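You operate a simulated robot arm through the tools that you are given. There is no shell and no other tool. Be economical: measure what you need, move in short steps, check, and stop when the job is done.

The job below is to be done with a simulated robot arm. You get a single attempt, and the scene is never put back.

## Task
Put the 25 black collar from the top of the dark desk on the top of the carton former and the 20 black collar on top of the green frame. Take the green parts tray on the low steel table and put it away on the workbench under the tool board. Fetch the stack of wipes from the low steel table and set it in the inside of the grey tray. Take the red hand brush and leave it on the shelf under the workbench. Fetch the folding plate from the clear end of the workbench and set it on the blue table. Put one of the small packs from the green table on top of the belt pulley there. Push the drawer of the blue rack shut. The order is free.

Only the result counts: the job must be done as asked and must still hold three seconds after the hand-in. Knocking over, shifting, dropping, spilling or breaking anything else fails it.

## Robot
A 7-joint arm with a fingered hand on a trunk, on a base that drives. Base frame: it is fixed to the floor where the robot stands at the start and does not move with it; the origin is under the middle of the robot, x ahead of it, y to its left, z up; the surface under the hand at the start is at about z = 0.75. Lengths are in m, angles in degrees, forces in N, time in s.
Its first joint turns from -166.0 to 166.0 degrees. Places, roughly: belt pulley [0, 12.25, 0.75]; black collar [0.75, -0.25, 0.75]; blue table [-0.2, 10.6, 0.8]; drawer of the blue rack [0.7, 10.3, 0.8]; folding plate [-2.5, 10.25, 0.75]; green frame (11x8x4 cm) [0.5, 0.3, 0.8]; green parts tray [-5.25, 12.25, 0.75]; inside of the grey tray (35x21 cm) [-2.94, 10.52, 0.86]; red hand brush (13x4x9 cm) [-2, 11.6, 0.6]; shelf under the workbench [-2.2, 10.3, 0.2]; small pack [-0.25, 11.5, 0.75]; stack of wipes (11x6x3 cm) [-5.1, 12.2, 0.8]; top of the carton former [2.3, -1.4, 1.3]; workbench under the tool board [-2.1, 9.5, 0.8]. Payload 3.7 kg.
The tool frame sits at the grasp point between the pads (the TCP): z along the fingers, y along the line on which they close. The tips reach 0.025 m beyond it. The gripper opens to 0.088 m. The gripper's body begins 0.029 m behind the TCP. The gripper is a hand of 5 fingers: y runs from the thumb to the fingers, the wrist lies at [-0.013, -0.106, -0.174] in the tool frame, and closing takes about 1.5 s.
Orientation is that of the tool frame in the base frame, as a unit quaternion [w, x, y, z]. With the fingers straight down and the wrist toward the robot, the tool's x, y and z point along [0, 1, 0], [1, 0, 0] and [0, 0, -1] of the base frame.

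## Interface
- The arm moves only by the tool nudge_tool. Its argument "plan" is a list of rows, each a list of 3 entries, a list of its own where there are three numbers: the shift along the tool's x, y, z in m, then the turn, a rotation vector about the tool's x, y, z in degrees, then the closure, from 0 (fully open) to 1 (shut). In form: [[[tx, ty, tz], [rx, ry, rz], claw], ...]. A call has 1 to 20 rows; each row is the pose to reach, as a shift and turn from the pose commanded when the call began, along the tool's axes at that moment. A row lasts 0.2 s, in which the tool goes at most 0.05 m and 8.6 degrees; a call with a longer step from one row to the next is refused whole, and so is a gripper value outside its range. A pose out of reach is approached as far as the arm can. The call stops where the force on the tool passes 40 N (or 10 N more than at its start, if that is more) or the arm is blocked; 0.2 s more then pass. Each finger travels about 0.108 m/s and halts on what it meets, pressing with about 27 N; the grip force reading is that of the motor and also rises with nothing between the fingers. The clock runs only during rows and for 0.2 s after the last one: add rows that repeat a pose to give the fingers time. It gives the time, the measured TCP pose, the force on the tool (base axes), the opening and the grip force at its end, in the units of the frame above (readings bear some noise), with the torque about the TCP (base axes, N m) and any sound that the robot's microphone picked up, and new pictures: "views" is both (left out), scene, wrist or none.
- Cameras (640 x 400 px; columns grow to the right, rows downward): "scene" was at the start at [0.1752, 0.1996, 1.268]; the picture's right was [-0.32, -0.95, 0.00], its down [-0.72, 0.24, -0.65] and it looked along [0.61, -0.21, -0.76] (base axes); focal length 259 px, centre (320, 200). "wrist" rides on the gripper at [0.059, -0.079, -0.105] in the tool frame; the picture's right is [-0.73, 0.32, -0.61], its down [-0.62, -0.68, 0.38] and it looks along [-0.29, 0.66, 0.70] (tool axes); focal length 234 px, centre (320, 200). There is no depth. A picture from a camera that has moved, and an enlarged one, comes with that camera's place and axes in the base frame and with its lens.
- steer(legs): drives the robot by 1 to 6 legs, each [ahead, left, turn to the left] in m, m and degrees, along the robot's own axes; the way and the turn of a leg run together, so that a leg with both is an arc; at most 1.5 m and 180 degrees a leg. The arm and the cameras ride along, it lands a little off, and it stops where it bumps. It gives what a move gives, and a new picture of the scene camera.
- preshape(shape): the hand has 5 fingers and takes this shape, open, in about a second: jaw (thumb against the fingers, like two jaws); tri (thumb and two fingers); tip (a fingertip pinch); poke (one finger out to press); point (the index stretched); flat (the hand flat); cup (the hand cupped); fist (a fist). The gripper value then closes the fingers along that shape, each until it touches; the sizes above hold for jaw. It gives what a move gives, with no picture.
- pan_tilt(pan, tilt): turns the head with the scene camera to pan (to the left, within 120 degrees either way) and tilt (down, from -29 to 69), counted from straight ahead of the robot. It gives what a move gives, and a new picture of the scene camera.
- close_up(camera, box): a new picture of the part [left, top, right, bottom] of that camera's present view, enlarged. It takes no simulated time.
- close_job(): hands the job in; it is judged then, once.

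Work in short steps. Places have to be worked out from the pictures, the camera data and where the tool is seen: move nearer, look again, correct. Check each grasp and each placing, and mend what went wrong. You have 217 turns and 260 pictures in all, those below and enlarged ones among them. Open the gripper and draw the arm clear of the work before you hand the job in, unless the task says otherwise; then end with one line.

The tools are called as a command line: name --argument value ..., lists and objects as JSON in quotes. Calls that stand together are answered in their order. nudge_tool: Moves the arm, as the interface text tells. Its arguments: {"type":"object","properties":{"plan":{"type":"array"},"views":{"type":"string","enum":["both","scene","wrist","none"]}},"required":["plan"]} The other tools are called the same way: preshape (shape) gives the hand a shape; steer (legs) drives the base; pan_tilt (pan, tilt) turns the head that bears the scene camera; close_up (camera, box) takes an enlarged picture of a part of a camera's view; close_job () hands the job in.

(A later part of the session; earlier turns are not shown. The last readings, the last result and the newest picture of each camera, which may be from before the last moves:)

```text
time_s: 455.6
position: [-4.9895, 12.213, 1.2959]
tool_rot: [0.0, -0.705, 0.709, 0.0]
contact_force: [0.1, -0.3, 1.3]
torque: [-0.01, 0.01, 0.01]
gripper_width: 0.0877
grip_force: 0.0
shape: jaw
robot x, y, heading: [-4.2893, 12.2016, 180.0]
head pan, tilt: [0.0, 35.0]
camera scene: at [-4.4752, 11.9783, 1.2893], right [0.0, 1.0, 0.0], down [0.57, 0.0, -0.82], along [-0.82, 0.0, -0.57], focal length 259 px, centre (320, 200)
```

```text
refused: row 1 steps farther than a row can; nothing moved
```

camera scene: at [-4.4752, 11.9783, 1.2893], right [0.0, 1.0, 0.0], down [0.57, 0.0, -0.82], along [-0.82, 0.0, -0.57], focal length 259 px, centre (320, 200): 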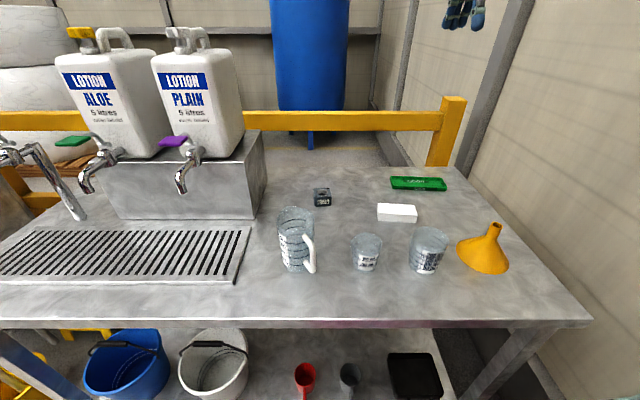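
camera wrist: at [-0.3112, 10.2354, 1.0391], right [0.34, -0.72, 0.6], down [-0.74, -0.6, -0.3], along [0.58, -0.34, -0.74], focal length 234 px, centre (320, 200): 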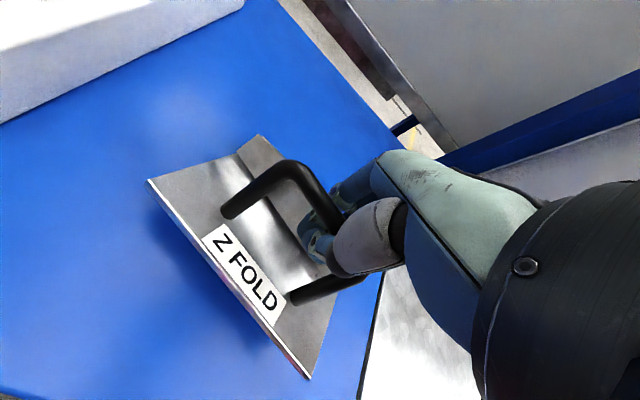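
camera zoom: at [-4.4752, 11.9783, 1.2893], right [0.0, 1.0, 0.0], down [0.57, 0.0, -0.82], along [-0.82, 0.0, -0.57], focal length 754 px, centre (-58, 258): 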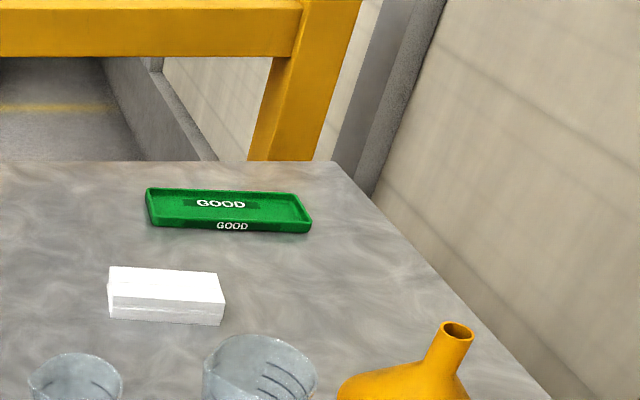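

nudge_tool --plan '[[[0.007, 0.03, 0.02], [0, 0, 5], 0], [[0.012, 0.06, 0.05], [0, 0, 10], 0], [[0.015, 0.08, 0.09], [0, 0, 10], 0], [[0.015, 0.08, 0.135], [0, 0, 10], 0], [[0.015, 0.08, 0.18], [0, 0, 10], 0], [[0.015, 0.08, 0.225], [0, 0, 10], 0], [[0.015, 0.08, 0.27], [0, 0, 10], 0], [[0.015, 0.08, 0.31], [0, 0, 10], 0], [[0.015, 0.08, 0.345], [0, 0, 10], 0]]' --views "both"

```text
time_s: 457.6
position: [-5.0691, 12.1987, 0.9521]
tool_rot: [0.0, -0.642, 0.767, 0.0]
contact_force: [0.2, -0.9, -0.1]
torque: [-0.01, -0.01, 0.02]
gripper_width: 0.0876
grip_force: 0.0
shape: jaw
robot x, y, heading: [-4.2883, 12.2025, 179.7]
head pan, tilt: [0.0, 35.0]
camera scene: at [-4.4751, 11.9783, 1.2893], right [0.0, 1.0, 0.0], down [0.57, 0.0, -0.82], along [-0.82, 0.0, -0.57], focal length 259 px, centre (320, 200)
camera wrist: at [-5.0019, 12.1273, 1.0567], right [-0.19, 0.77, 0.61], down [0.78, 0.49, -0.38], along [-0.6, 0.4, -0.69], focal length 234 px, centre (320, 200)
```

scene: 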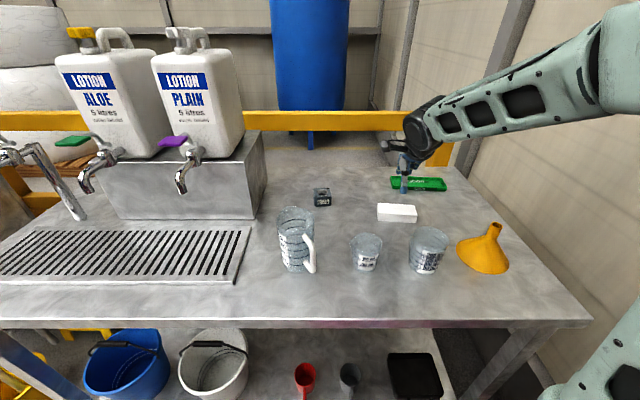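
wrist: 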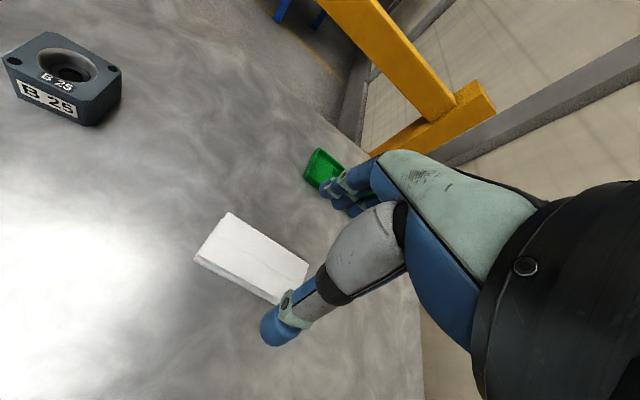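

Refined: wipes ≈[−5.092, 12.203], top ≈0.81 (table ≈0.78), yaw ≈14°. I adjust and lower to z≈0.84.

nudge_tool --plan '[[[0, 0.012, 0.03], [0, 0, 3], 0], [[0, 0.0235, 0.06], [0, 0, 3], 0], [[0, 0.0235, 0.09], [0, 0, 3], 0], [[0, 0.0235, 0.112], [0, 0, 3], 0]]' --views "wrist"

close_up --camera "scene" --box '[350, 150, 480, 240]'

```text
time_s: 458.6
position: [-5.0922, 12.2019, 0.8406]
tool_rot: [-0.001, -0.622, 0.783, 0.0]
contact_force: [-1.3, -0.1, 0.2]
torque: [0.0, 0.01, 0.02]
gripper_width: 0.0877
grip_force: 0.1
shape: jaw
robot x, y, heading: [-4.2861, 12.2065, 179.5]
head pan, tilt: [0.0, 35.0]
camera wrist: at [-5.0297, 12.1278, 0.945], right [-0.15, 0.78, 0.61], down [0.8, 0.45, -0.38], along [-0.57, 0.43, -0.7], focal length 234 px, centre (320, 200)
```

wrist: 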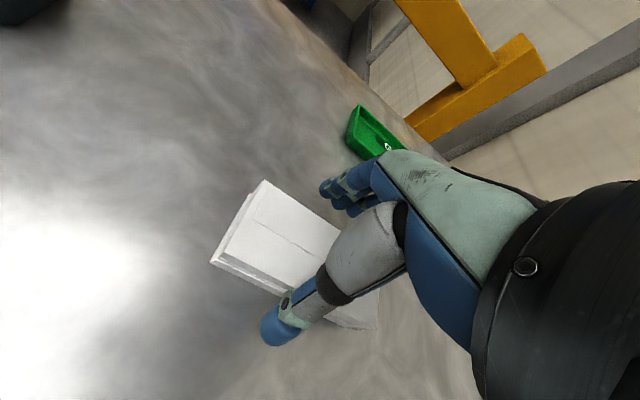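

```text
4.44 times, centred on (415, 195) of scene
camera zoom: at [-4.4752, 11.9783, 1.2893], right [0.0, 1.0, 0.0], down [0.57, 0.0, -0.82], along [-0.82, 0.0, -0.57], focal length 1151 px, centre (-102, 222)
```

zoom: 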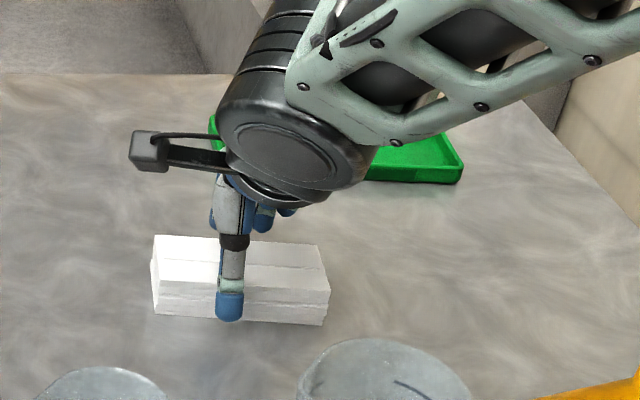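

Well aligned. I shift 6 mm right, lower 2.8 cm, and close on the whole stack height.

nudge_tool --plan '[[[-0.006, 0, 0.012], [0, 0, 0], 0], [[-0.006, 0, 0.022], [0, 0, 0], 0], [[-0.006, 0, 0.028], [0, 0, 0], 0], [[-0.006, 0, 0.028], [0, 0, 0], 0]]' --views "none"

close_up --camera "scene" --box '[350, 150, 480, 240]'

```text
time_s: 459.3
position: [-5.0943, 12.2068, 0.8223]
tool_rot: [-0.007, -0.622, 0.783, 0.004]
contact_force: [5.3, 0.6, 22.8]
torque: [0.45, 0.84, -0.09]
gripper_width: 0.0851
grip_force: 0.0
shape: jaw
robot x, y, heading: [-4.2839, 12.2048, 179.8]
head pan, tilt: [0.0, 35.0]
stopped in row 3: the force on the tool passed its limit at 46 N (the readings are from after the stop); the commanded pose is now the measured one
```

```text
4.44 times, centred on (415, 195) of scene
camera zoom: at [-4.4742, 11.9783, 1.2894], right [0.0, 1.0, 0.0], down [0.57, 0.0, -0.82], along [-0.82, 0.0, -0.57], focal length 1151 px, centre (-102, 222)
```

zoom: 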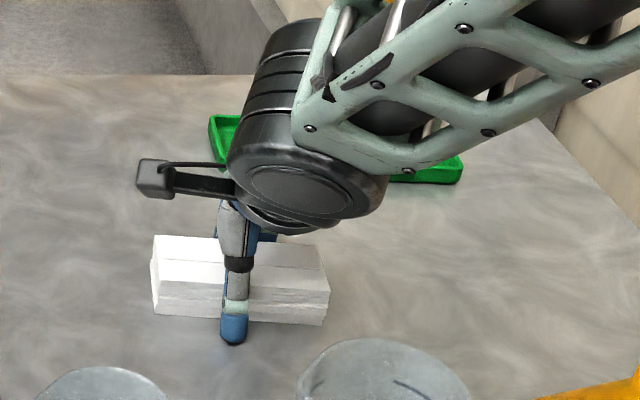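

The far fingers landed on the stack; its centre is nearer x≈−5.112. I raise, shift 1.8 cm forward, and descend again.

nudge_tool --plan '[[[0, 0, -0.025], [0, 0, 0], 0], [[0.004, 0.0175, -0.025], [0, 0, 0], 0], [[0.004, 0.0175, -0.005], [0, 0, 0], 0], [[0.004, 0.0175, 0.005], [0, 0, 0], 0], [[0.004, 0.0175, 0.011], [0, 0, 0], 0]]' --views "wrist"

close_up --camera "scene" --box '[350, 150, 480, 240]'

```text
time_s: 460.4
position: [-5.1138, 12.2087, 0.8227]
tool_rot: [-0.011, -0.622, 0.783, 0.006]
contact_force: [5.2, 0.1, 21.2]
torque: [0.37, 0.74, -0.09]
gripper_width: 0.0856
grip_force: 0.0
shape: jaw
robot x, y, heading: [-4.2907, 12.2046, 179.8]
head pan, tilt: [0.0, 35.0]
stopped in row 5: the force on the tool passed its limit at 47 N (the readings are from after the stop); the commanded pose is now the measured one
camera wrist: at [-5.0478, 12.1338, 0.927], right [-0.14, 0.78, 0.61], down [0.8, 0.45, -0.41], along [-0.59, 0.43, -0.68], focal length 234 px, centre (320, 200)
```

wrist: 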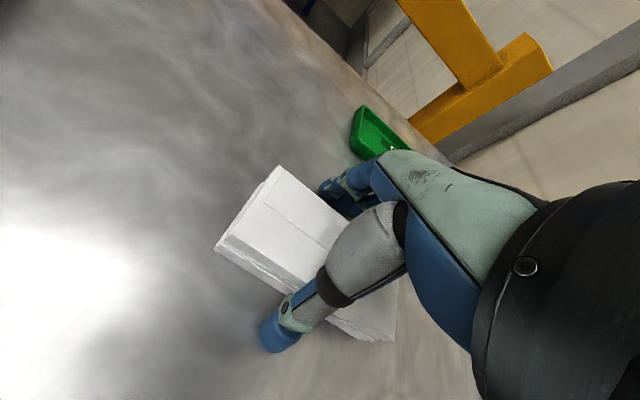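

```text
4.44 times, centred on (415, 195) of scene
camera zoom: at [-4.4742, 11.9783, 1.2894], right [0.0, 1.0, 0.0], down [0.57, 0.0, -0.82], along [-0.82, 0.0, -0.57], focal length 1151 px, centre (-102, 222)
```

zoom: 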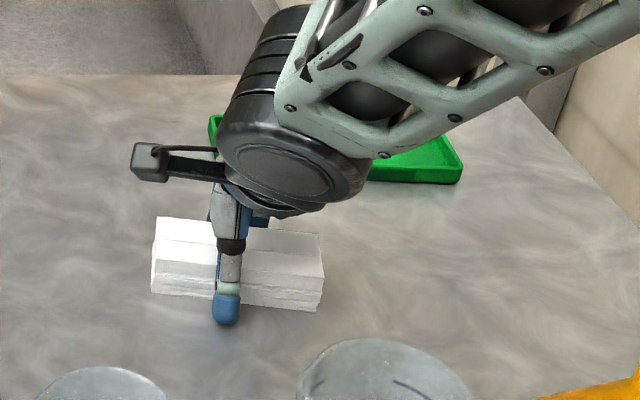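

The contact height (same both times) is the table itself at z≈0.80, so the stack is between the fingers. I raise 4 mm and close.

nudge_tool --plan '[[[0, 0, -0.004], [0, 0, 0], 0], [[0, 0, -0.004], [0, 0, 0], 0.2], [[0, 0, -0.004], [0, 0, 0], 0.4], [[0, 0, -0.004], [0, 0, 0], 0.7], [[0, 0, -0.004], [0, 0, 0], 1], [[0, 0, -0.004], [0, 0, 0], 1], [[0, 0, -0.004], [0, 0, 0], 1]]' --views "wrist"

close_up --camera "scene" --box '[350, 150, 480, 240]'

```text
time_s: 462.0
position: [-5.1137, 12.2083, 0.8273]
tool_rot: [-0.01, -0.622, 0.783, 0.006]
contact_force: [0.0, 1.8, 31.0]
torque: [-0.35, -1.23, 0.05]
gripper_width: 0.0449
grip_force: 26.7
shape: jaw
robot x, y, heading: [-4.2867, 12.2056, 179.8]
head pan, tilt: [0.0, 35.0]
camera wrist: at [-5.0477, 12.1341, 0.9299], right [-0.14, 0.78, 0.61], down [0.8, 0.45, -0.4], along [-0.59, 0.43, -0.69], focal length 234 px, centre (320, 200)
```

wrist: 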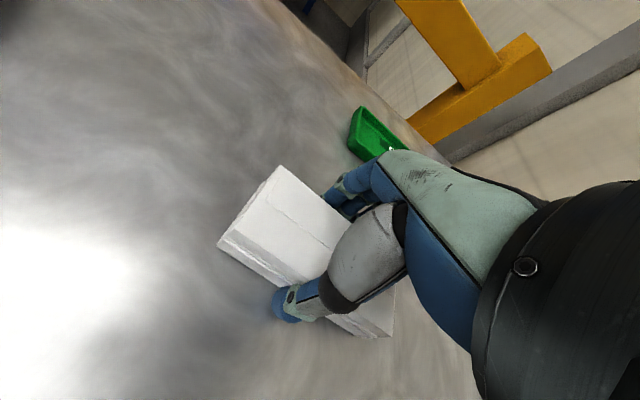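

```text
4.44 times, centred on (415, 195) of scene
camera zoom: at [-4.4742, 11.9784, 1.2895], right [0.0, 1.0, 0.0], down [0.57, 0.0, -0.82], along [-0.82, 0.0, -0.57], focal length 1151 px, centre (-102, 222)
```

zoom: 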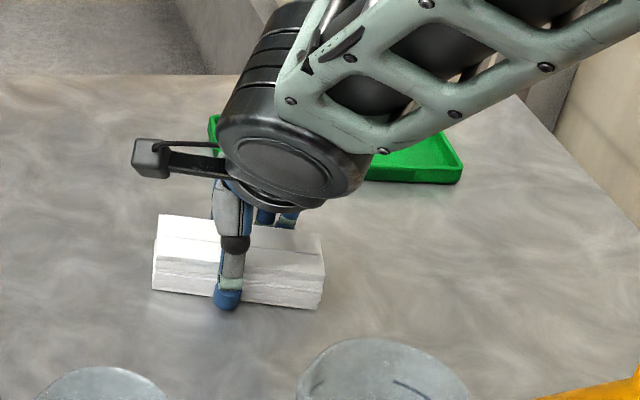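

Closed on the stack (45 mm). Lift 8 cm.

nudge_tool --plan '[[[0, 0, -0.006], [0, 0, 0], 1], [[0, 0, -0.02], [0, 0, 0], 1], [[0, 0, -0.05], [0, 0, 0], 1], [[0, 0, -0.09], [0, 0, 0], 1]]' --views "wrist"

close_up --camera "scene" --box '[350, 130, 480, 220]'

```text
time_s: 463.0
position: [-5.1129, 12.2072, 0.9132]
tool_rot: [-0.008, -0.622, 0.783, 0.006]
contact_force: [0.0, -0.7, -1.6]
torque: [-0.01, -0.01, 0.02]
gripper_width: 0.0453
grip_force: 27.3
shape: jaw
robot x, y, heading: [-4.2898, 12.2017, 179.8]
head pan, tilt: [0.0, 35.0]
camera wrist: at [-5.0463, 12.1338, 1.0187], right [-0.14, 0.78, 0.61], down [0.8, 0.45, -0.4], along [-0.59, 0.43, -0.69], focal length 234 px, centre (320, 200)
```

wrist: 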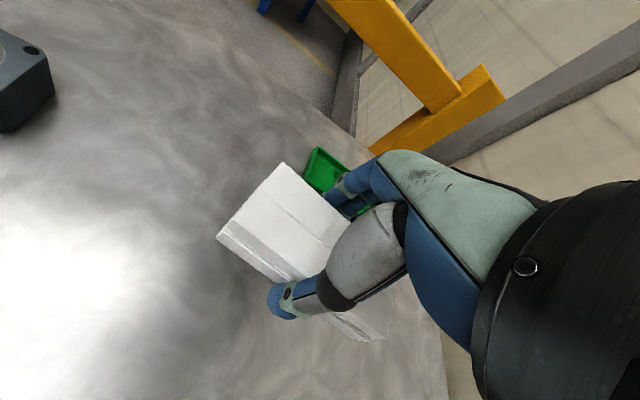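

```text
4.44 times, centred on (415, 175) of scene
camera zoom: at [-4.4753, 11.9782, 1.2892], right [0.0, 1.0, 0.0], down [0.57, 0.0, -0.82], along [-0.82, 0.0, -0.57], focal length 1151 px, centre (-102, 311)
```

zoom: 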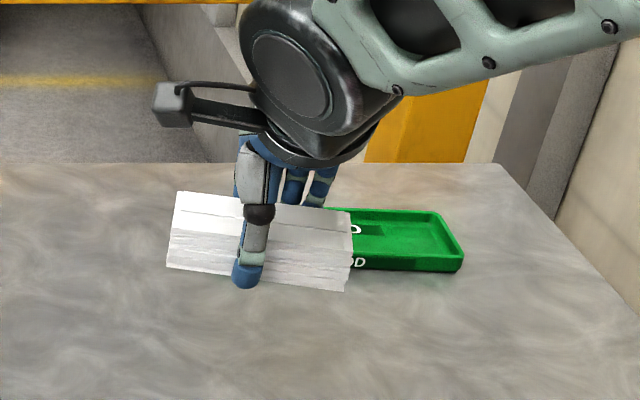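

The whole stack is held. I raise it to z≈1.25 and then drive back out and to the rear bench with the grey tray.

nudge_tool --plan '[[[0, 0, -0.045], [0, 0, 0], 1], [[0, 0, -0.09], [0, 0, 0], 1], [[0, 0, -0.135], [0, 0, 0], 1], [[0, 0, -0.18], [0, 0, 0], 1], [[0, -0.02, -0.22], [0, 0, -4], 1], [[0, -0.04, -0.26], [0, 0, -8], 1], [[0, -0.06, -0.3], [0, 0, -13], 1], [[0, -0.08, -0.34], [0, 0, -13], 1]]' --views "none"

steer --legs '[[-0.45, 0, 0], [0, 1.3, 0], [0, 0, -179.8]]'

pan_tilt --pan 0 --tilt 35

```text
time_s: 464.8
position: [-5.0284, 12.1913, 1.2514]
tool_rot: [0.008, 0.707, -0.707, -0.005]
contact_force: [-0.3, -0.3, -1.0]
torque: [-0.02, -0.01, 0.0]
gripper_width: 0.0452
grip_force: 26.7
shape: jaw
robot x, y, heading: [-4.2918, 12.2038, 179.9]
head pan, tilt: [0.0, 35.0]
```

```text
time_s: 480.9
position: [-3.1005, 10.9296, 1.2522]
tool_rot: [0.005, 0.703, 0.711, 0.008]
contact_force: [-0.3, 0.2, -1.5]
torque: [-0.02, -0.01, -0.02]
gripper_width: 0.0444
grip_force: 27.0
shape: jaw
robot x, y, heading: [-3.8411, 10.9057, 0.7]
head pan, tilt: [0.0, 35.0]
camera scene: at [-3.6508, 11.1343, 1.2893], right [0.01, -1.0, 0.0], down [-0.57, -0.01, -0.82], along [0.82, 0.01, -0.57], focal length 259 px, centre (320, 200)
```

scene: 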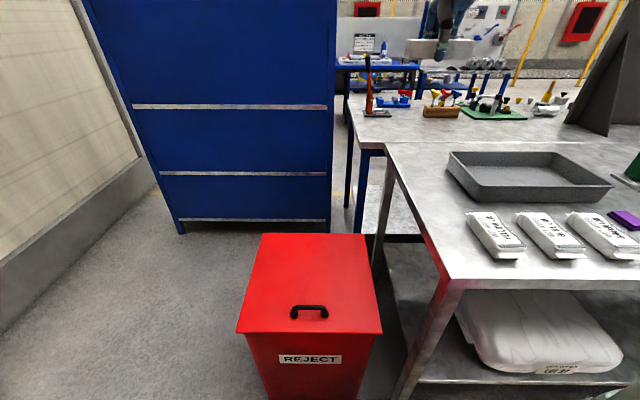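

```text
time_s: 481.5
position: [-3.0997, 10.9279, 1.2518]
tool_rot: [0.006, 0.703, 0.711, 0.008]
contact_force: [-0.2, -0.4, -1.1]
torque: [0.03, -0.02, 0.01]
gripper_width: 0.0448
grip_force: 26.9
shape: jaw
robot x, y, heading: [-3.8424, 10.9081, 0.6]
head pan, tilt: [0.0, 35.0]
camera scene: at [-3.6508, 11.1343, 1.2893], right [0.01, -1.0, 0.0], down [-0.57, -0.01, -0.82], along [0.82, 0.01, -0.57], focal length 259 px, centre (320, 200)
```

scene: 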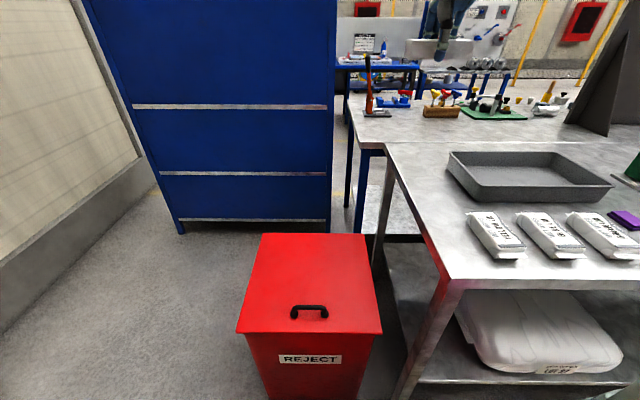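

The grey tray is at ≈[−2.93, 10.5] on the rear bench. I shift right 0.4 m to face it.

steer --legs '[[0, -0.4, -0.6]]'

close_up --camera "scene" --box '[250, 110, 500, 270]'

close_up --camera "wrist" --box '[0, 0, 640, 400]'

```text
time_s: 484.0
position: [-3.0977, 10.5174, 1.2519]
tool_rot: [0.006, 0.707, 0.707, 0.008]
contact_force: [-0.4, 0.1, -1.5]
torque: [0.0, -0.02, 0.02]
gripper_width: 0.0447
grip_force: 27.1
shape: jaw
robot x, y, heading: [-3.8371, 10.5043, -0.1]
head pan, tilt: [0.0, 35.0]
camera scene: at [-3.6467, 10.7296, 1.2893], right [0.0, -1.0, 0.0], down [-0.57, 0.0, -0.82], along [0.82, 0.0, -0.57], focal length 259 px, centre (320, 200)
```

scene: 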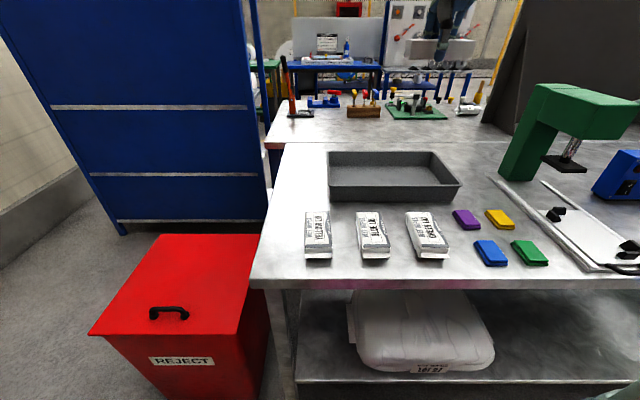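

```text
2.50 times, centred on (375, 190) of scene
camera zoom: at [-3.6467, 10.7296, 1.2893], right [0.0, -1.0, 0.0], down [-0.57, 0.0, -0.82], along [0.82, 0.0, -0.57], focal length 648 px, centre (182, 225)
```

zoom: 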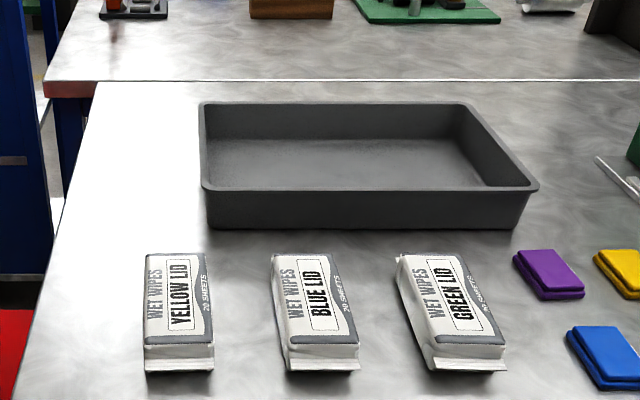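

```text
1.00 times, centred on (320, 200) of wrist (not enlarged: the box is as wide or as high as the picture)
camera zoom: at [-3.1789, 10.5778, 1.3564], right [0.31, -0.73, 0.61], down [-0.67, -0.62, -0.4], along [0.67, -0.29, -0.68], focal length 234 px, centre (320, 200)
```

zoom: 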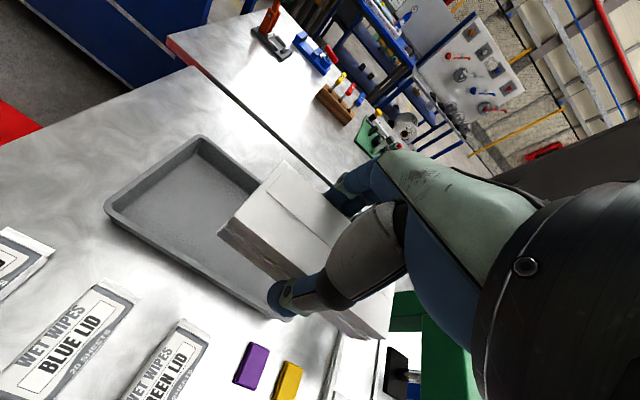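

Tray interior centre ≈[−2.90, 10.515]. I move the stack above it and lower to z≈0.96.

nudge_tool --plan '[[[0, 0.04, 0.02], [0, 0, 0], 1], [[0, 0.08, 0.04], [0, 0, 0], 1], [[0, 0.12, 0.065], [0, 0, 0], 1], [[0, 0.16, 0.09], [0, 0, 0], 1], [[-0.002, 0.198, 0.115], [0, 0, 0], 1], [[-0.002, 0.198, 0.16], [0, 0, 0], 1], [[-0.002, 0.198, 0.205], [0, 0, 0], 1], [[-0.002, 0.198, 0.25], [0, 0, 0], 1], [[-0.002, 0.198, 0.29], [0, 0, 0], 1]]' --views "wrist"

close_up --camera "scene" --box '[300, 100, 500, 230]'

```text
time_s: 486.0
position: [-2.895, 10.5173, 0.9669]
tool_rot: [0.006, 0.707, 0.708, 0.009]
contact_force: [0.3, -1.0, -0.9]
torque: [0.01, -0.01, -0.01]
gripper_width: 0.0447
grip_force: 27.1
shape: jaw
robot x, y, heading: [-3.8396, 10.5052, 0.0]
head pan, tilt: [0.0, 35.0]
camera wrist: at [-2.9758, 10.576, 1.0704], right [0.31, -0.73, 0.61], down [-0.67, -0.62, -0.4], along [0.67, -0.29, -0.68], focal length 234 px, centre (320, 200)
```

wrist: 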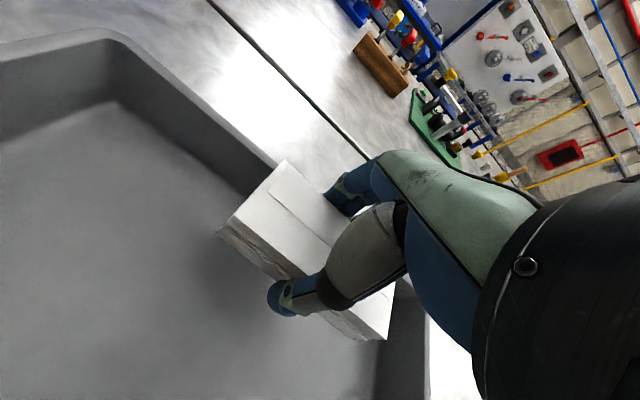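

```text
3.08 times, centred on (400, 165) of scene
camera zoom: at [-3.6468, 10.7296, 1.2893], right [0.0, -1.0, 0.0], down [-0.57, 0.0, -0.82], along [0.82, 0.0, -0.57], focal length 797 px, centre (74, 308)
```

zoom: 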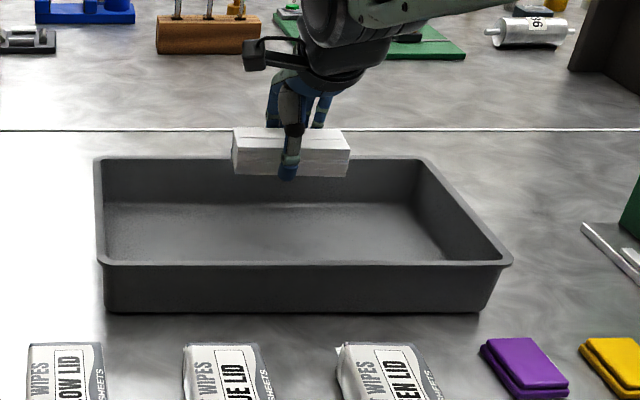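

The far floor edge is at x≈−2.838, so I shift 3.5 cm back to the middle, then lower.

nudge_tool --plan '[[[0, -0.02, 0.01], [0, 0, 0], 1], [[0, -0.035, 0.035], [0, 0, 0], 1], [[0, -0.035, 0.06], [0, 0, 0], 1], [[0, -0.035, 0.068], [0, 0, 0], 1]]' --views "wrist"

close_up --camera "scene" --box '[300, 100, 500, 230]'

```text
time_s: 487.0
position: [-2.9284, 10.5172, 0.898]
tool_rot: [0.005, 0.708, 0.706, 0.008]
contact_force: [-0.2, -0.7, 0.0]
torque: [0.0, 0.01, 0.01]
gripper_width: 0.0447
grip_force: 27.1
shape: jaw
robot x, y, heading: [-3.8369, 10.5038, -0.1]
head pan, tilt: [0.0, 35.0]
camera wrist: at [-3.0088, 10.5769, 1.0019], right [0.31, -0.73, 0.61], down [-0.67, -0.62, -0.4], along [0.67, -0.29, -0.68], focal length 234 px, centre (320, 200)
```

wrist: 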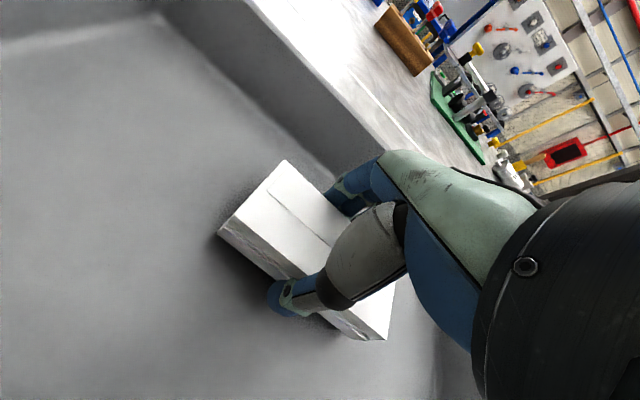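

```text
3.08 times, centred on (400, 165) of scene
camera zoom: at [-3.6467, 10.7296, 1.2893], right [0.0, -1.0, 0.0], down [-0.57, 0.0, -0.82], along [0.82, 0.0, -0.57], focal length 797 px, centre (74, 308)
```

zoom: 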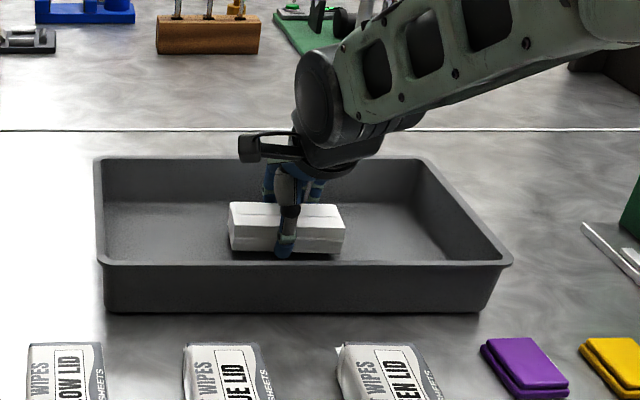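

Nearly on the tray floor. I lower in small steps to contact.

nudge_tool --plan '[[[0, 0, 0.003], [0, 0, 0], 1], [[0, 0, 0.006], [0, 0, 0], 1], [[0, 0, 0.008], [0, 0, 0], 1]]' --views "none"

nudge_tool --plan '[[[0, 0, 0.002], [0, 0, 0], 1], [[0, 0, 0.004], [0, 0, 0], 1], [[0, 0, 0.004], [0, 0, 0], 1]]' --views "none"

```text
time_s: 487.8
position: [-2.9271, 10.5178, 0.8901]
tool_rot: [0.006, 0.707, 0.707, 0.008]
contact_force: [0.0, -0.3, 3.5]
torque: [0.03, 0.14, 0.02]
gripper_width: 0.0446
grip_force: 26.3
shape: jaw
robot x, y, heading: [-3.8386, 10.5062, -0.3]
head pan, tilt: [0.0, 35.0]
```

```text
time_s: 488.6
position: [-2.9262, 10.517, 0.8914]
tool_rot: [0.009, 0.707, 0.707, 0.012]
contact_force: [-2.0, 0.3, 8.1]
torque: [0.05, 0.38, 0.0]
gripper_width: 0.0439
grip_force: 27.6
shape: jaw
robot x, y, heading: [-3.8362, 10.5073, 0.2]
head pan, tilt: [0.0, 35.0]
stopped in row 3: the force on the tool passed its limit at 42 N (the readings are from after the stop); the commanded pose is now the measured one
```

Contact. Release and lift.

nudge_tool --plan '[[[0, 0, 0], [0, 0, 0], 0.45], [[0, 0, 0], [0, 0, 0], 0.35], [[0, 0, -0.002], [0, 0, 0], 0.25], [[0, 0, -0.004], [0, 0, 0], 0.15], [[0, 0, -0.006], [0, 0, 0], 0.1], [[0, 0, -0.03], [0, 0, 0], 0.1], [[0, 0, -0.07], [0, 0, 0], 0.1], [[0, 0, -0.115], [0, 0, 0], 0], [[0, 0, -0.16], [0, 0, 0], 0], [[0, 0, -0.205], [0, 0, 0], 0], [[0, -0.03, -0.24], [0, 0, 0], 0], [[0, -0.07, -0.27], [0, 0, 0], 0], [[0, -0.11, -0.3], [0, 0, 0], 0], [[0, -0.15, -0.33], [0, 0, 0], 0]]' --views "none"

close_up --camera "scene" --box '[300, 100, 500, 230]'

```text
time_s: 491.6
position: [-3.0854, 10.5165, 1.2133]
tool_rot: [0.006, 0.708, 0.706, 0.01]
contact_force: [-0.4, 0.3, 0.0]
torque: [0.01, 0.0, 0.0]
gripper_width: 0.0878
grip_force: 0.0
shape: jaw
robot x, y, heading: [-3.8343, 10.509, 0.0]
head pan, tilt: [0.0, 35.0]
```

```text
3.08 times, centred on (400, 165) of scene
camera zoom: at [-3.6463, 10.7297, 1.2892], right [0.0, -1.0, 0.0], down [-0.57, 0.0, -0.82], along [0.82, 0.0, -0.57], focal length 797 px, centre (74, 308)
```

zoom: 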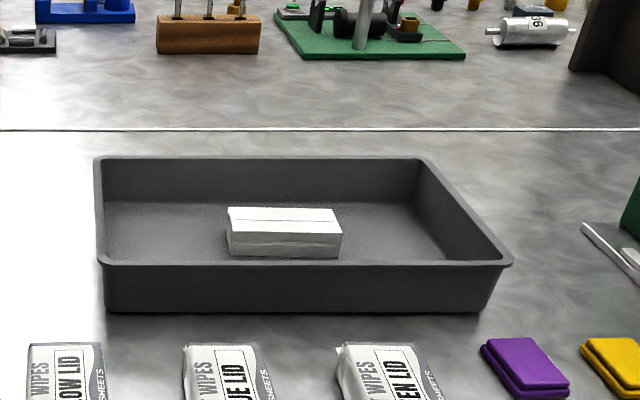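

The wipes are in the grey tray. Back to the steel table for the green tray.

steer --legs '[[-0.03, 0.4, 0], [0, 0, 180], [0, -1.4, 0], [0.4, 0, 0]]'

close_up --camera "scene" --box '[300, 100, 540, 250]'

close_up --camera "wrist" --box '[0, 0, 640, 400]'

```text
time_s: 510.1
position: [-5.0408, 12.2661, 1.2146]
tool_rot: [0.011, 0.713, -0.701, -0.009]
contact_force: [0.4, -0.4, 0.0]
torque: [0.01, 0.0, 0.03]
gripper_width: 0.0877
grip_force: 0.1
shape: jaw
robot x, y, heading: [-4.2893, 12.292, -179.0]
head pan, tilt: [0.0, 35.0]
camera scene: at [-4.4718, 12.0628, 1.2893], right [-0.02, 1.0, 0.0], down [0.57, 0.01, -0.82], along [-0.82, -0.01, -0.57], focal length 259 px, centre (320, 200)
```

scene: 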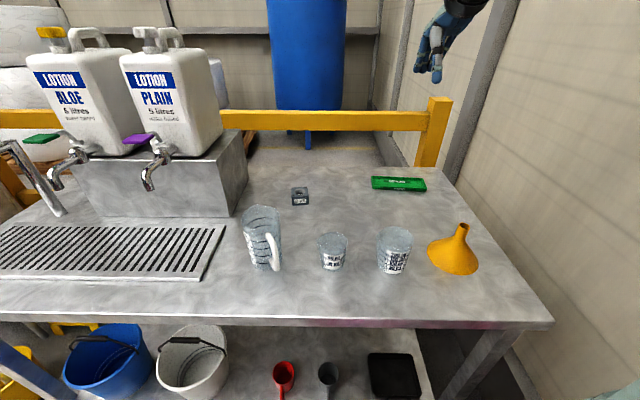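

```text
2.67 times, centred on (420, 175) of scene
camera zoom: at [-4.4718, 12.0628, 1.2893], right [-0.02, 1.0, 0.0], down [0.57, 0.01, -0.82], along [-0.82, -0.01, -0.57], focal length 691 px, centre (53, 267)
```

zoom: 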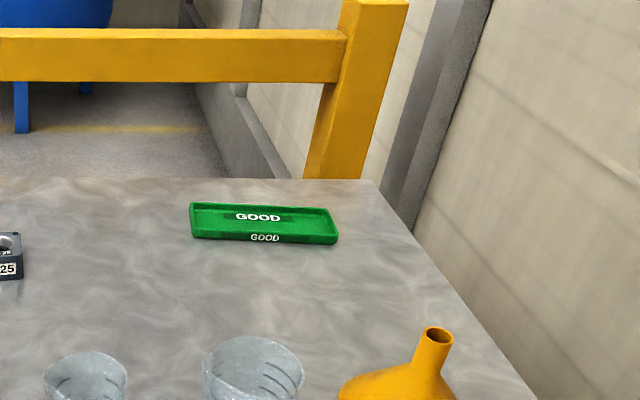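

```text
1.00 times, centred on (320, 200) of wrist (not enlarged: the box is as wide or as high as the picture)
camera zoom: at [-4.9576, 12.2111, 1.3186], right [-0.32, 0.72, 0.61], down [0.66, 0.63, -0.41], along [-0.68, 0.27, -0.68], focal length 234 px, centre (320, 200)
```

zoom: 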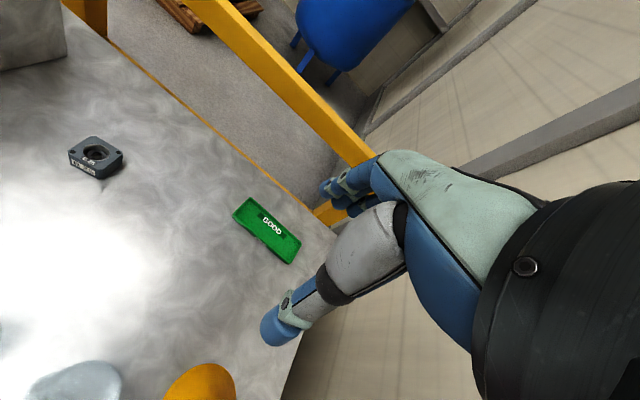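

Tray: centre ≈[−5.262, 12.323], about 17×6.6 cm, yaw ≈6°, so it can be gripped across its width. I drive 5 cm closer and bring the hand above it.

steer --legs '[[0.05, 0, 0]]'

nudge_tool --plan '[[[-0.01, 0.035, 0.02], [0, 0, 2], 0], [[-0.02, 0.07, 0.04], [0, 0, 4], 0], [[-0.035, 0.105, 0.06], [0, 0, 6], 0], [[-0.05, 0.14, 0.08], [0, 0, 7], 0], [[-0.058, 0.168, 0.11], [0, 0, 7], 0], [[-0.058, 0.168, 0.155], [0, 0, 7], 0], [[-0.058, 0.168, 0.2], [0, 0, 7], 0], [[-0.058, 0.168, 0.245], [0, 0, 7], 0], [[-0.058, 0.168, 0.27], [0, 0, 7], 0]]' --views "wrist"

close_up --camera "scene" --box '[340, 120, 500, 230]'

```text
time_s: 511.1
position: [-5.0912, 12.2657, 1.2153]
tool_rot: [0.011, 0.713, -0.701, -0.008]
contact_force: [0.0, -0.2, 0.2]
torque: [0.01, -0.01, 0.03]
gripper_width: 0.0878
grip_force: 0.1
shape: jaw
robot x, y, heading: [-4.3353, 12.2917, -179.0]
head pan, tilt: [0.0, 35.0]
camera scene: at [-4.5217, 12.0621, 1.2893], right [-0.02, 1.0, 0.0], down [0.57, 0.01, -0.82], along [-0.82, -0.01, -0.57], focal length 259 px, centre (320, 200)
```

scene: 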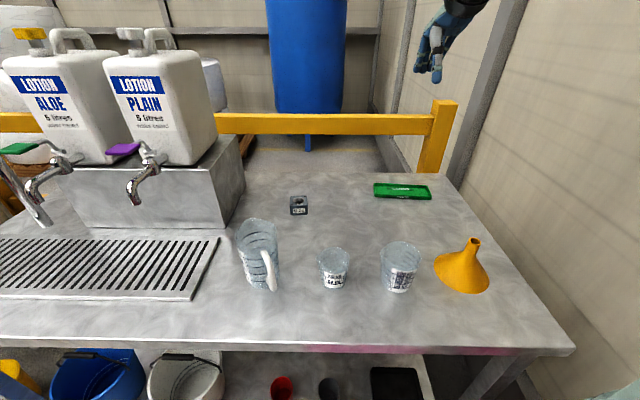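

```text
time_s: 513.1
position: [-5.266, 12.3204, 0.9488]
tool_rot: [-0.012, -0.668, 0.744, 0.006]
contact_force: [0.4, -0.8, 0.1]
torque: [-0.01, -0.03, 0.04]
gripper_width: 0.0879
grip_force: 0.1
shape: jaw
robot x, y, heading: [-4.3416, 12.2922, -178.9]
head pan, tilt: [0.0, 35.0]
camera wrist: at [-5.191, 12.2546, 1.0538], right [-0.23, 0.76, 0.61], down [0.73, 0.55, -0.41], along [-0.64, 0.35, -0.68], focal length 234 px, centre (320, 200)
```

wrist: 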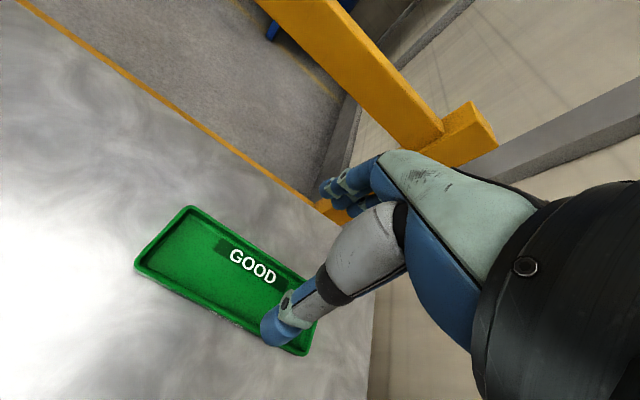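

```text
3.64 times, centred on (420, 175) of scene
camera zoom: at [-4.5216, 12.0621, 1.2893], right [-0.02, 1.0, 0.0], down [0.57, 0.01, -0.82], along [-0.82, -0.01, -0.57], focal length 942 px, centre (-44, 291)
```

zoom: 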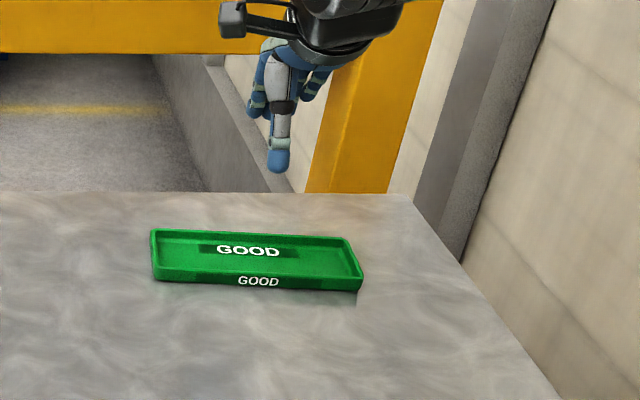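

Both views agree; TCP is centred on the tray. Descend to z≈0.83 and close gently.

nudge_tool --plan '[[[0, 0, 0.04], [0, 0, 0], 0], [[0, 0, 0.08], [0, 0, 0], 0], [[0, 0, 0.105], [0, 0, 0], 0], [[0, 0, 0.117], [0, 0, 0], 0], [[0, 0, 0.117], [0, 0, 0], 0.15], [[0, 0, 0.116], [0, 0, 0], 0.4], [[0, 0, 0.114], [0, 0, 0], 0.7], [[0, 0, 0.114], [0, 0, 0], 1], [[0, 0, 0.114], [0, 0, 0], 1], [[0, 0, 0.114], [0, 0, 0], 1]]' --views "wrist"

close_up --camera "scene" --box '[340, 140, 480, 230]'

```text
time_s: 515.3
position: [-5.2696, 12.3188, 0.8348]
tool_rot: [-0.012, -0.668, 0.744, 0.006]
contact_force: [0.1, -0.1, -1.5]
torque: [0.0, -0.02, 0.02]
gripper_width: 0.0668
grip_force: 27.5
shape: jaw
robot x, y, heading: [-4.3406, 12.2916, -179.0]
head pan, tilt: [0.0, 35.0]
camera wrist: at [-5.1944, 12.254, 0.9392], right [-0.23, 0.76, 0.61], down [0.73, 0.55, -0.41], along [-0.64, 0.35, -0.68], focal length 234 px, centre (320, 200)
```

wrist: 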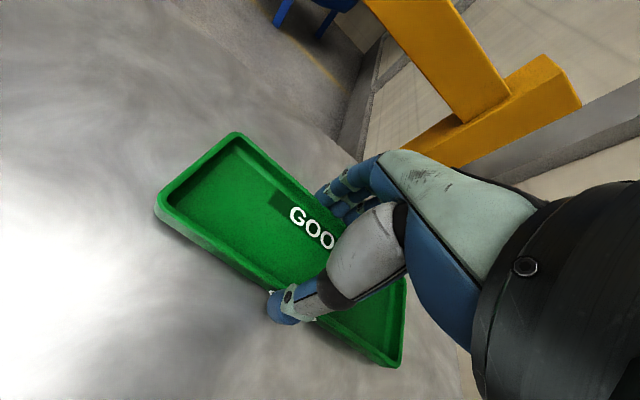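

```text
4.44 times, centred on (410, 185) of scene
camera zoom: at [-4.5217, 12.0621, 1.2893], right [-0.02, 1.0, 0.0], down [0.57, 0.01, -0.82], along [-0.82, -0.01, -0.57], focal length 1151 px, centre (-80, 267)
```

zoom: 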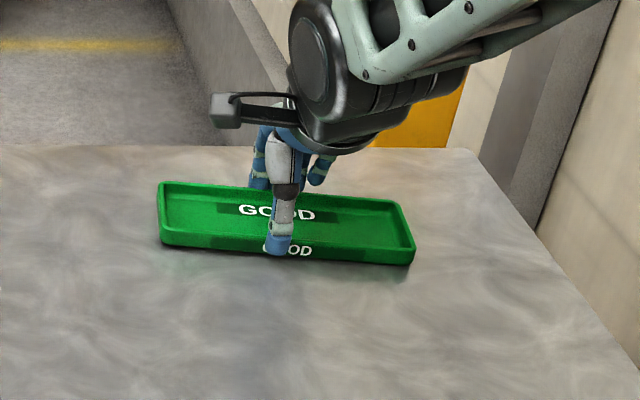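

Gripped (67 mm). Lift and check.

nudge_tool --plan '[[[0, 0, -0.02], [0, 0, 0], 1], [[0, 0, -0.06], [0, 0, 0], 1], [[0, 0, -0.1], [0, 0, 0], 1], [[0, 0, -0.145], [0, 0, 0], 1], [[0, 0, -0.19], [0, 0, 0], 1], [[0, -0.01, -0.235], [0, 0, 0], 1], [[0, -0.02, -0.28], [0, 0, 0], 1], [[0, -0.04, -0.32], [0, 0, 0], 1], [[0, -0.06, -0.36], [0, 0, 0], 1], [[0, -0.09, -0.39], [0, 0, 0], 1], [[0, -0.13, -0.41], [0, 0, 0], 1], [[0, -0.17, -0.43], [0, 0, 0], 1]]' --views "wrist"

```text
time_s: 517.9
position: [-5.089, 12.3042, 1.2607]
tool_rot: [-0.011, -0.669, 0.743, 0.006]
contact_force: [1.2, 0.9, -1.5]
torque: [-0.01, -0.05, -0.02]
gripper_width: 0.0665
grip_force: 27.0
shape: jaw
robot x, y, heading: [-4.3373, 12.2868, -179.2]
head pan, tilt: [0.0, 35.0]
camera wrist: at [-5.0141, 12.2392, 1.3643], right [-0.23, 0.76, 0.61], down [0.73, 0.55, -0.41], along [-0.64, 0.35, -0.68], focal length 234 px, centre (320, 200)
```

wrist: 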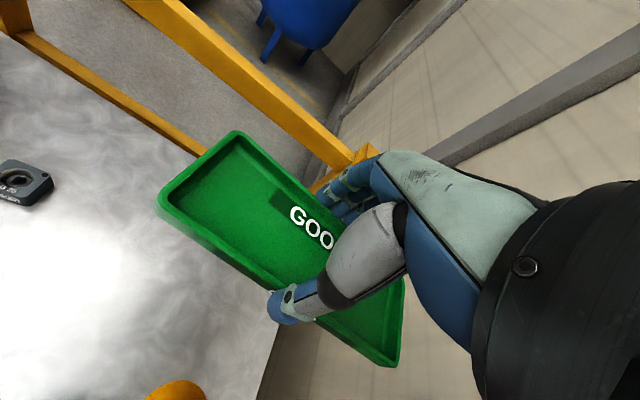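

The tray is held level. I drive out: back, turn to face south, and go down the west aisle.

steer --legs '[[-0.42, 0, -1], [0, 0, 90], [1.5, 0, 0], [1.5, 0, 0], [1.5, 0, 0], [0.4, 0, 0]]'

```text
time_s: 522.3
position: [-4.5528, 11.893, 1.2615]
tool_rot: [0.014, 0.852, -0.523, -0.003]
contact_force: [-0.4, 0.2, -1.2]
torque: [-0.02, -0.03, -0.02]
gripper_width: 0.0667
grip_force: 27.5
shape: jaw
robot x, y, heading: [-3.9148, 12.289, -146.0]
head pan, tilt: [0.0, 35.0]
stopped in leg 2: the robot was blocked; the commanded pose is now the measured one
camera scene: at [-3.9442, 11.9969, 1.2893], right [-0.56, 0.83, 0.0], down [0.48, 0.32, -0.82], along [-0.68, -0.46, -0.57], focal length 259 px, centre (320, 200)
```

scene: 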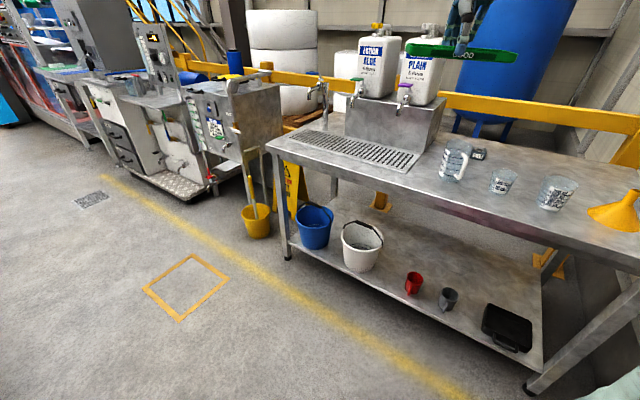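

The base corner touched the wall while turning. I slide 0.4 m south first, then finish the turn and drive down the aisle.

steer --legs '[[0.224, 0.332, 0], [0, 0, 56], [1.5, 0, 0], [1.5, 0, 0], [1.3, 0, 0]]'

```text
time_s: 547.4
position: [-4.0123, 6.8425, 1.2615]
tool_rot: [0.014, 0.997, -0.074, 0.002]
contact_force: [-1.1, -0.2, -0.6]
torque: [0.0, -0.02, -0.01]
gripper_width: 0.0664
grip_force: 26.7
shape: jaw
robot x, y, heading: [-3.9691, 7.5895, -91.4]
head pan, tilt: [0.0, 35.0]
camera scene: at [-3.7454, 7.3971, 1.2893], right [-1.0, 0.02, 0.0], down [0.01, 0.57, -0.82], along [-0.02, -0.82, -0.57], focal length 259 px, centre (320, 200)
```

scene: 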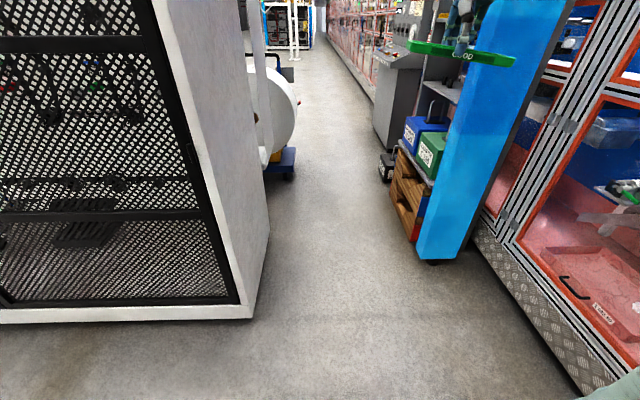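

Clear to turn. I turn east, drive 3 m, turn north into the east aisle.

steer --legs '[[0, 0, 91.4], [1.5, 0, 0], [1.5, 0, 0], [0, 0, 90], [1.5, 0, 0], [0.3, 0, 0]]'

pan_tilt --pan 60 --tilt 30

```text
time_s: 578.2
position: [-0.9381, 10.0886, 1.2617]
tool_rot: [-0.003, 0.061, 0.998, 0.014]
contact_force: [-0.2, -0.1, -1.4]
torque: [0.01, -0.01, -0.03]
gripper_width: 0.0661
grip_force: 26.8
shape: jaw
robot x, y, heading: [-0.9639, 9.3432, 90.2]
head pan, tilt: [0.0, 35.0]
camera scene: at [-1.1878, 9.5263, 1.2893], right [1.0, 0.0, 0.0], down [0.0, -0.57, -0.82], along [0.0, 0.82, -0.57], focal length 259 px, centre (320, 200)
```

scene: 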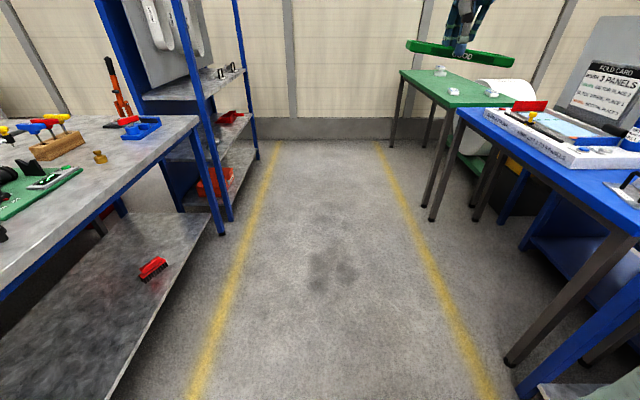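

```text
time_s: 579.5
position: [-0.9383, 10.0892, 1.2614]
tool_rot: [-0.003, 0.062, 0.998, 0.013]
contact_force: [0.1, 0.7, -1.6]
torque: [-0.03, 0.01, 0.0]
gripper_width: 0.0661
grip_force: 26.6
shape: jaw
robot x, y, heading: [-0.9633, 9.3373, 90.0]
head pan, tilt: [60.0, 30.0]
camera scene: at [-1.2661, 9.4835, 1.2971], right [0.5, 0.87, 0.0], down [0.43, -0.25, -0.87], along [-0.75, 0.43, -0.5], focal length 259 px, centre (320, 200)
```

scene: 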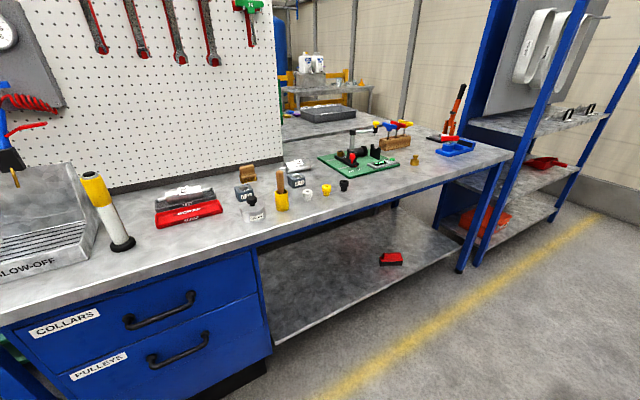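

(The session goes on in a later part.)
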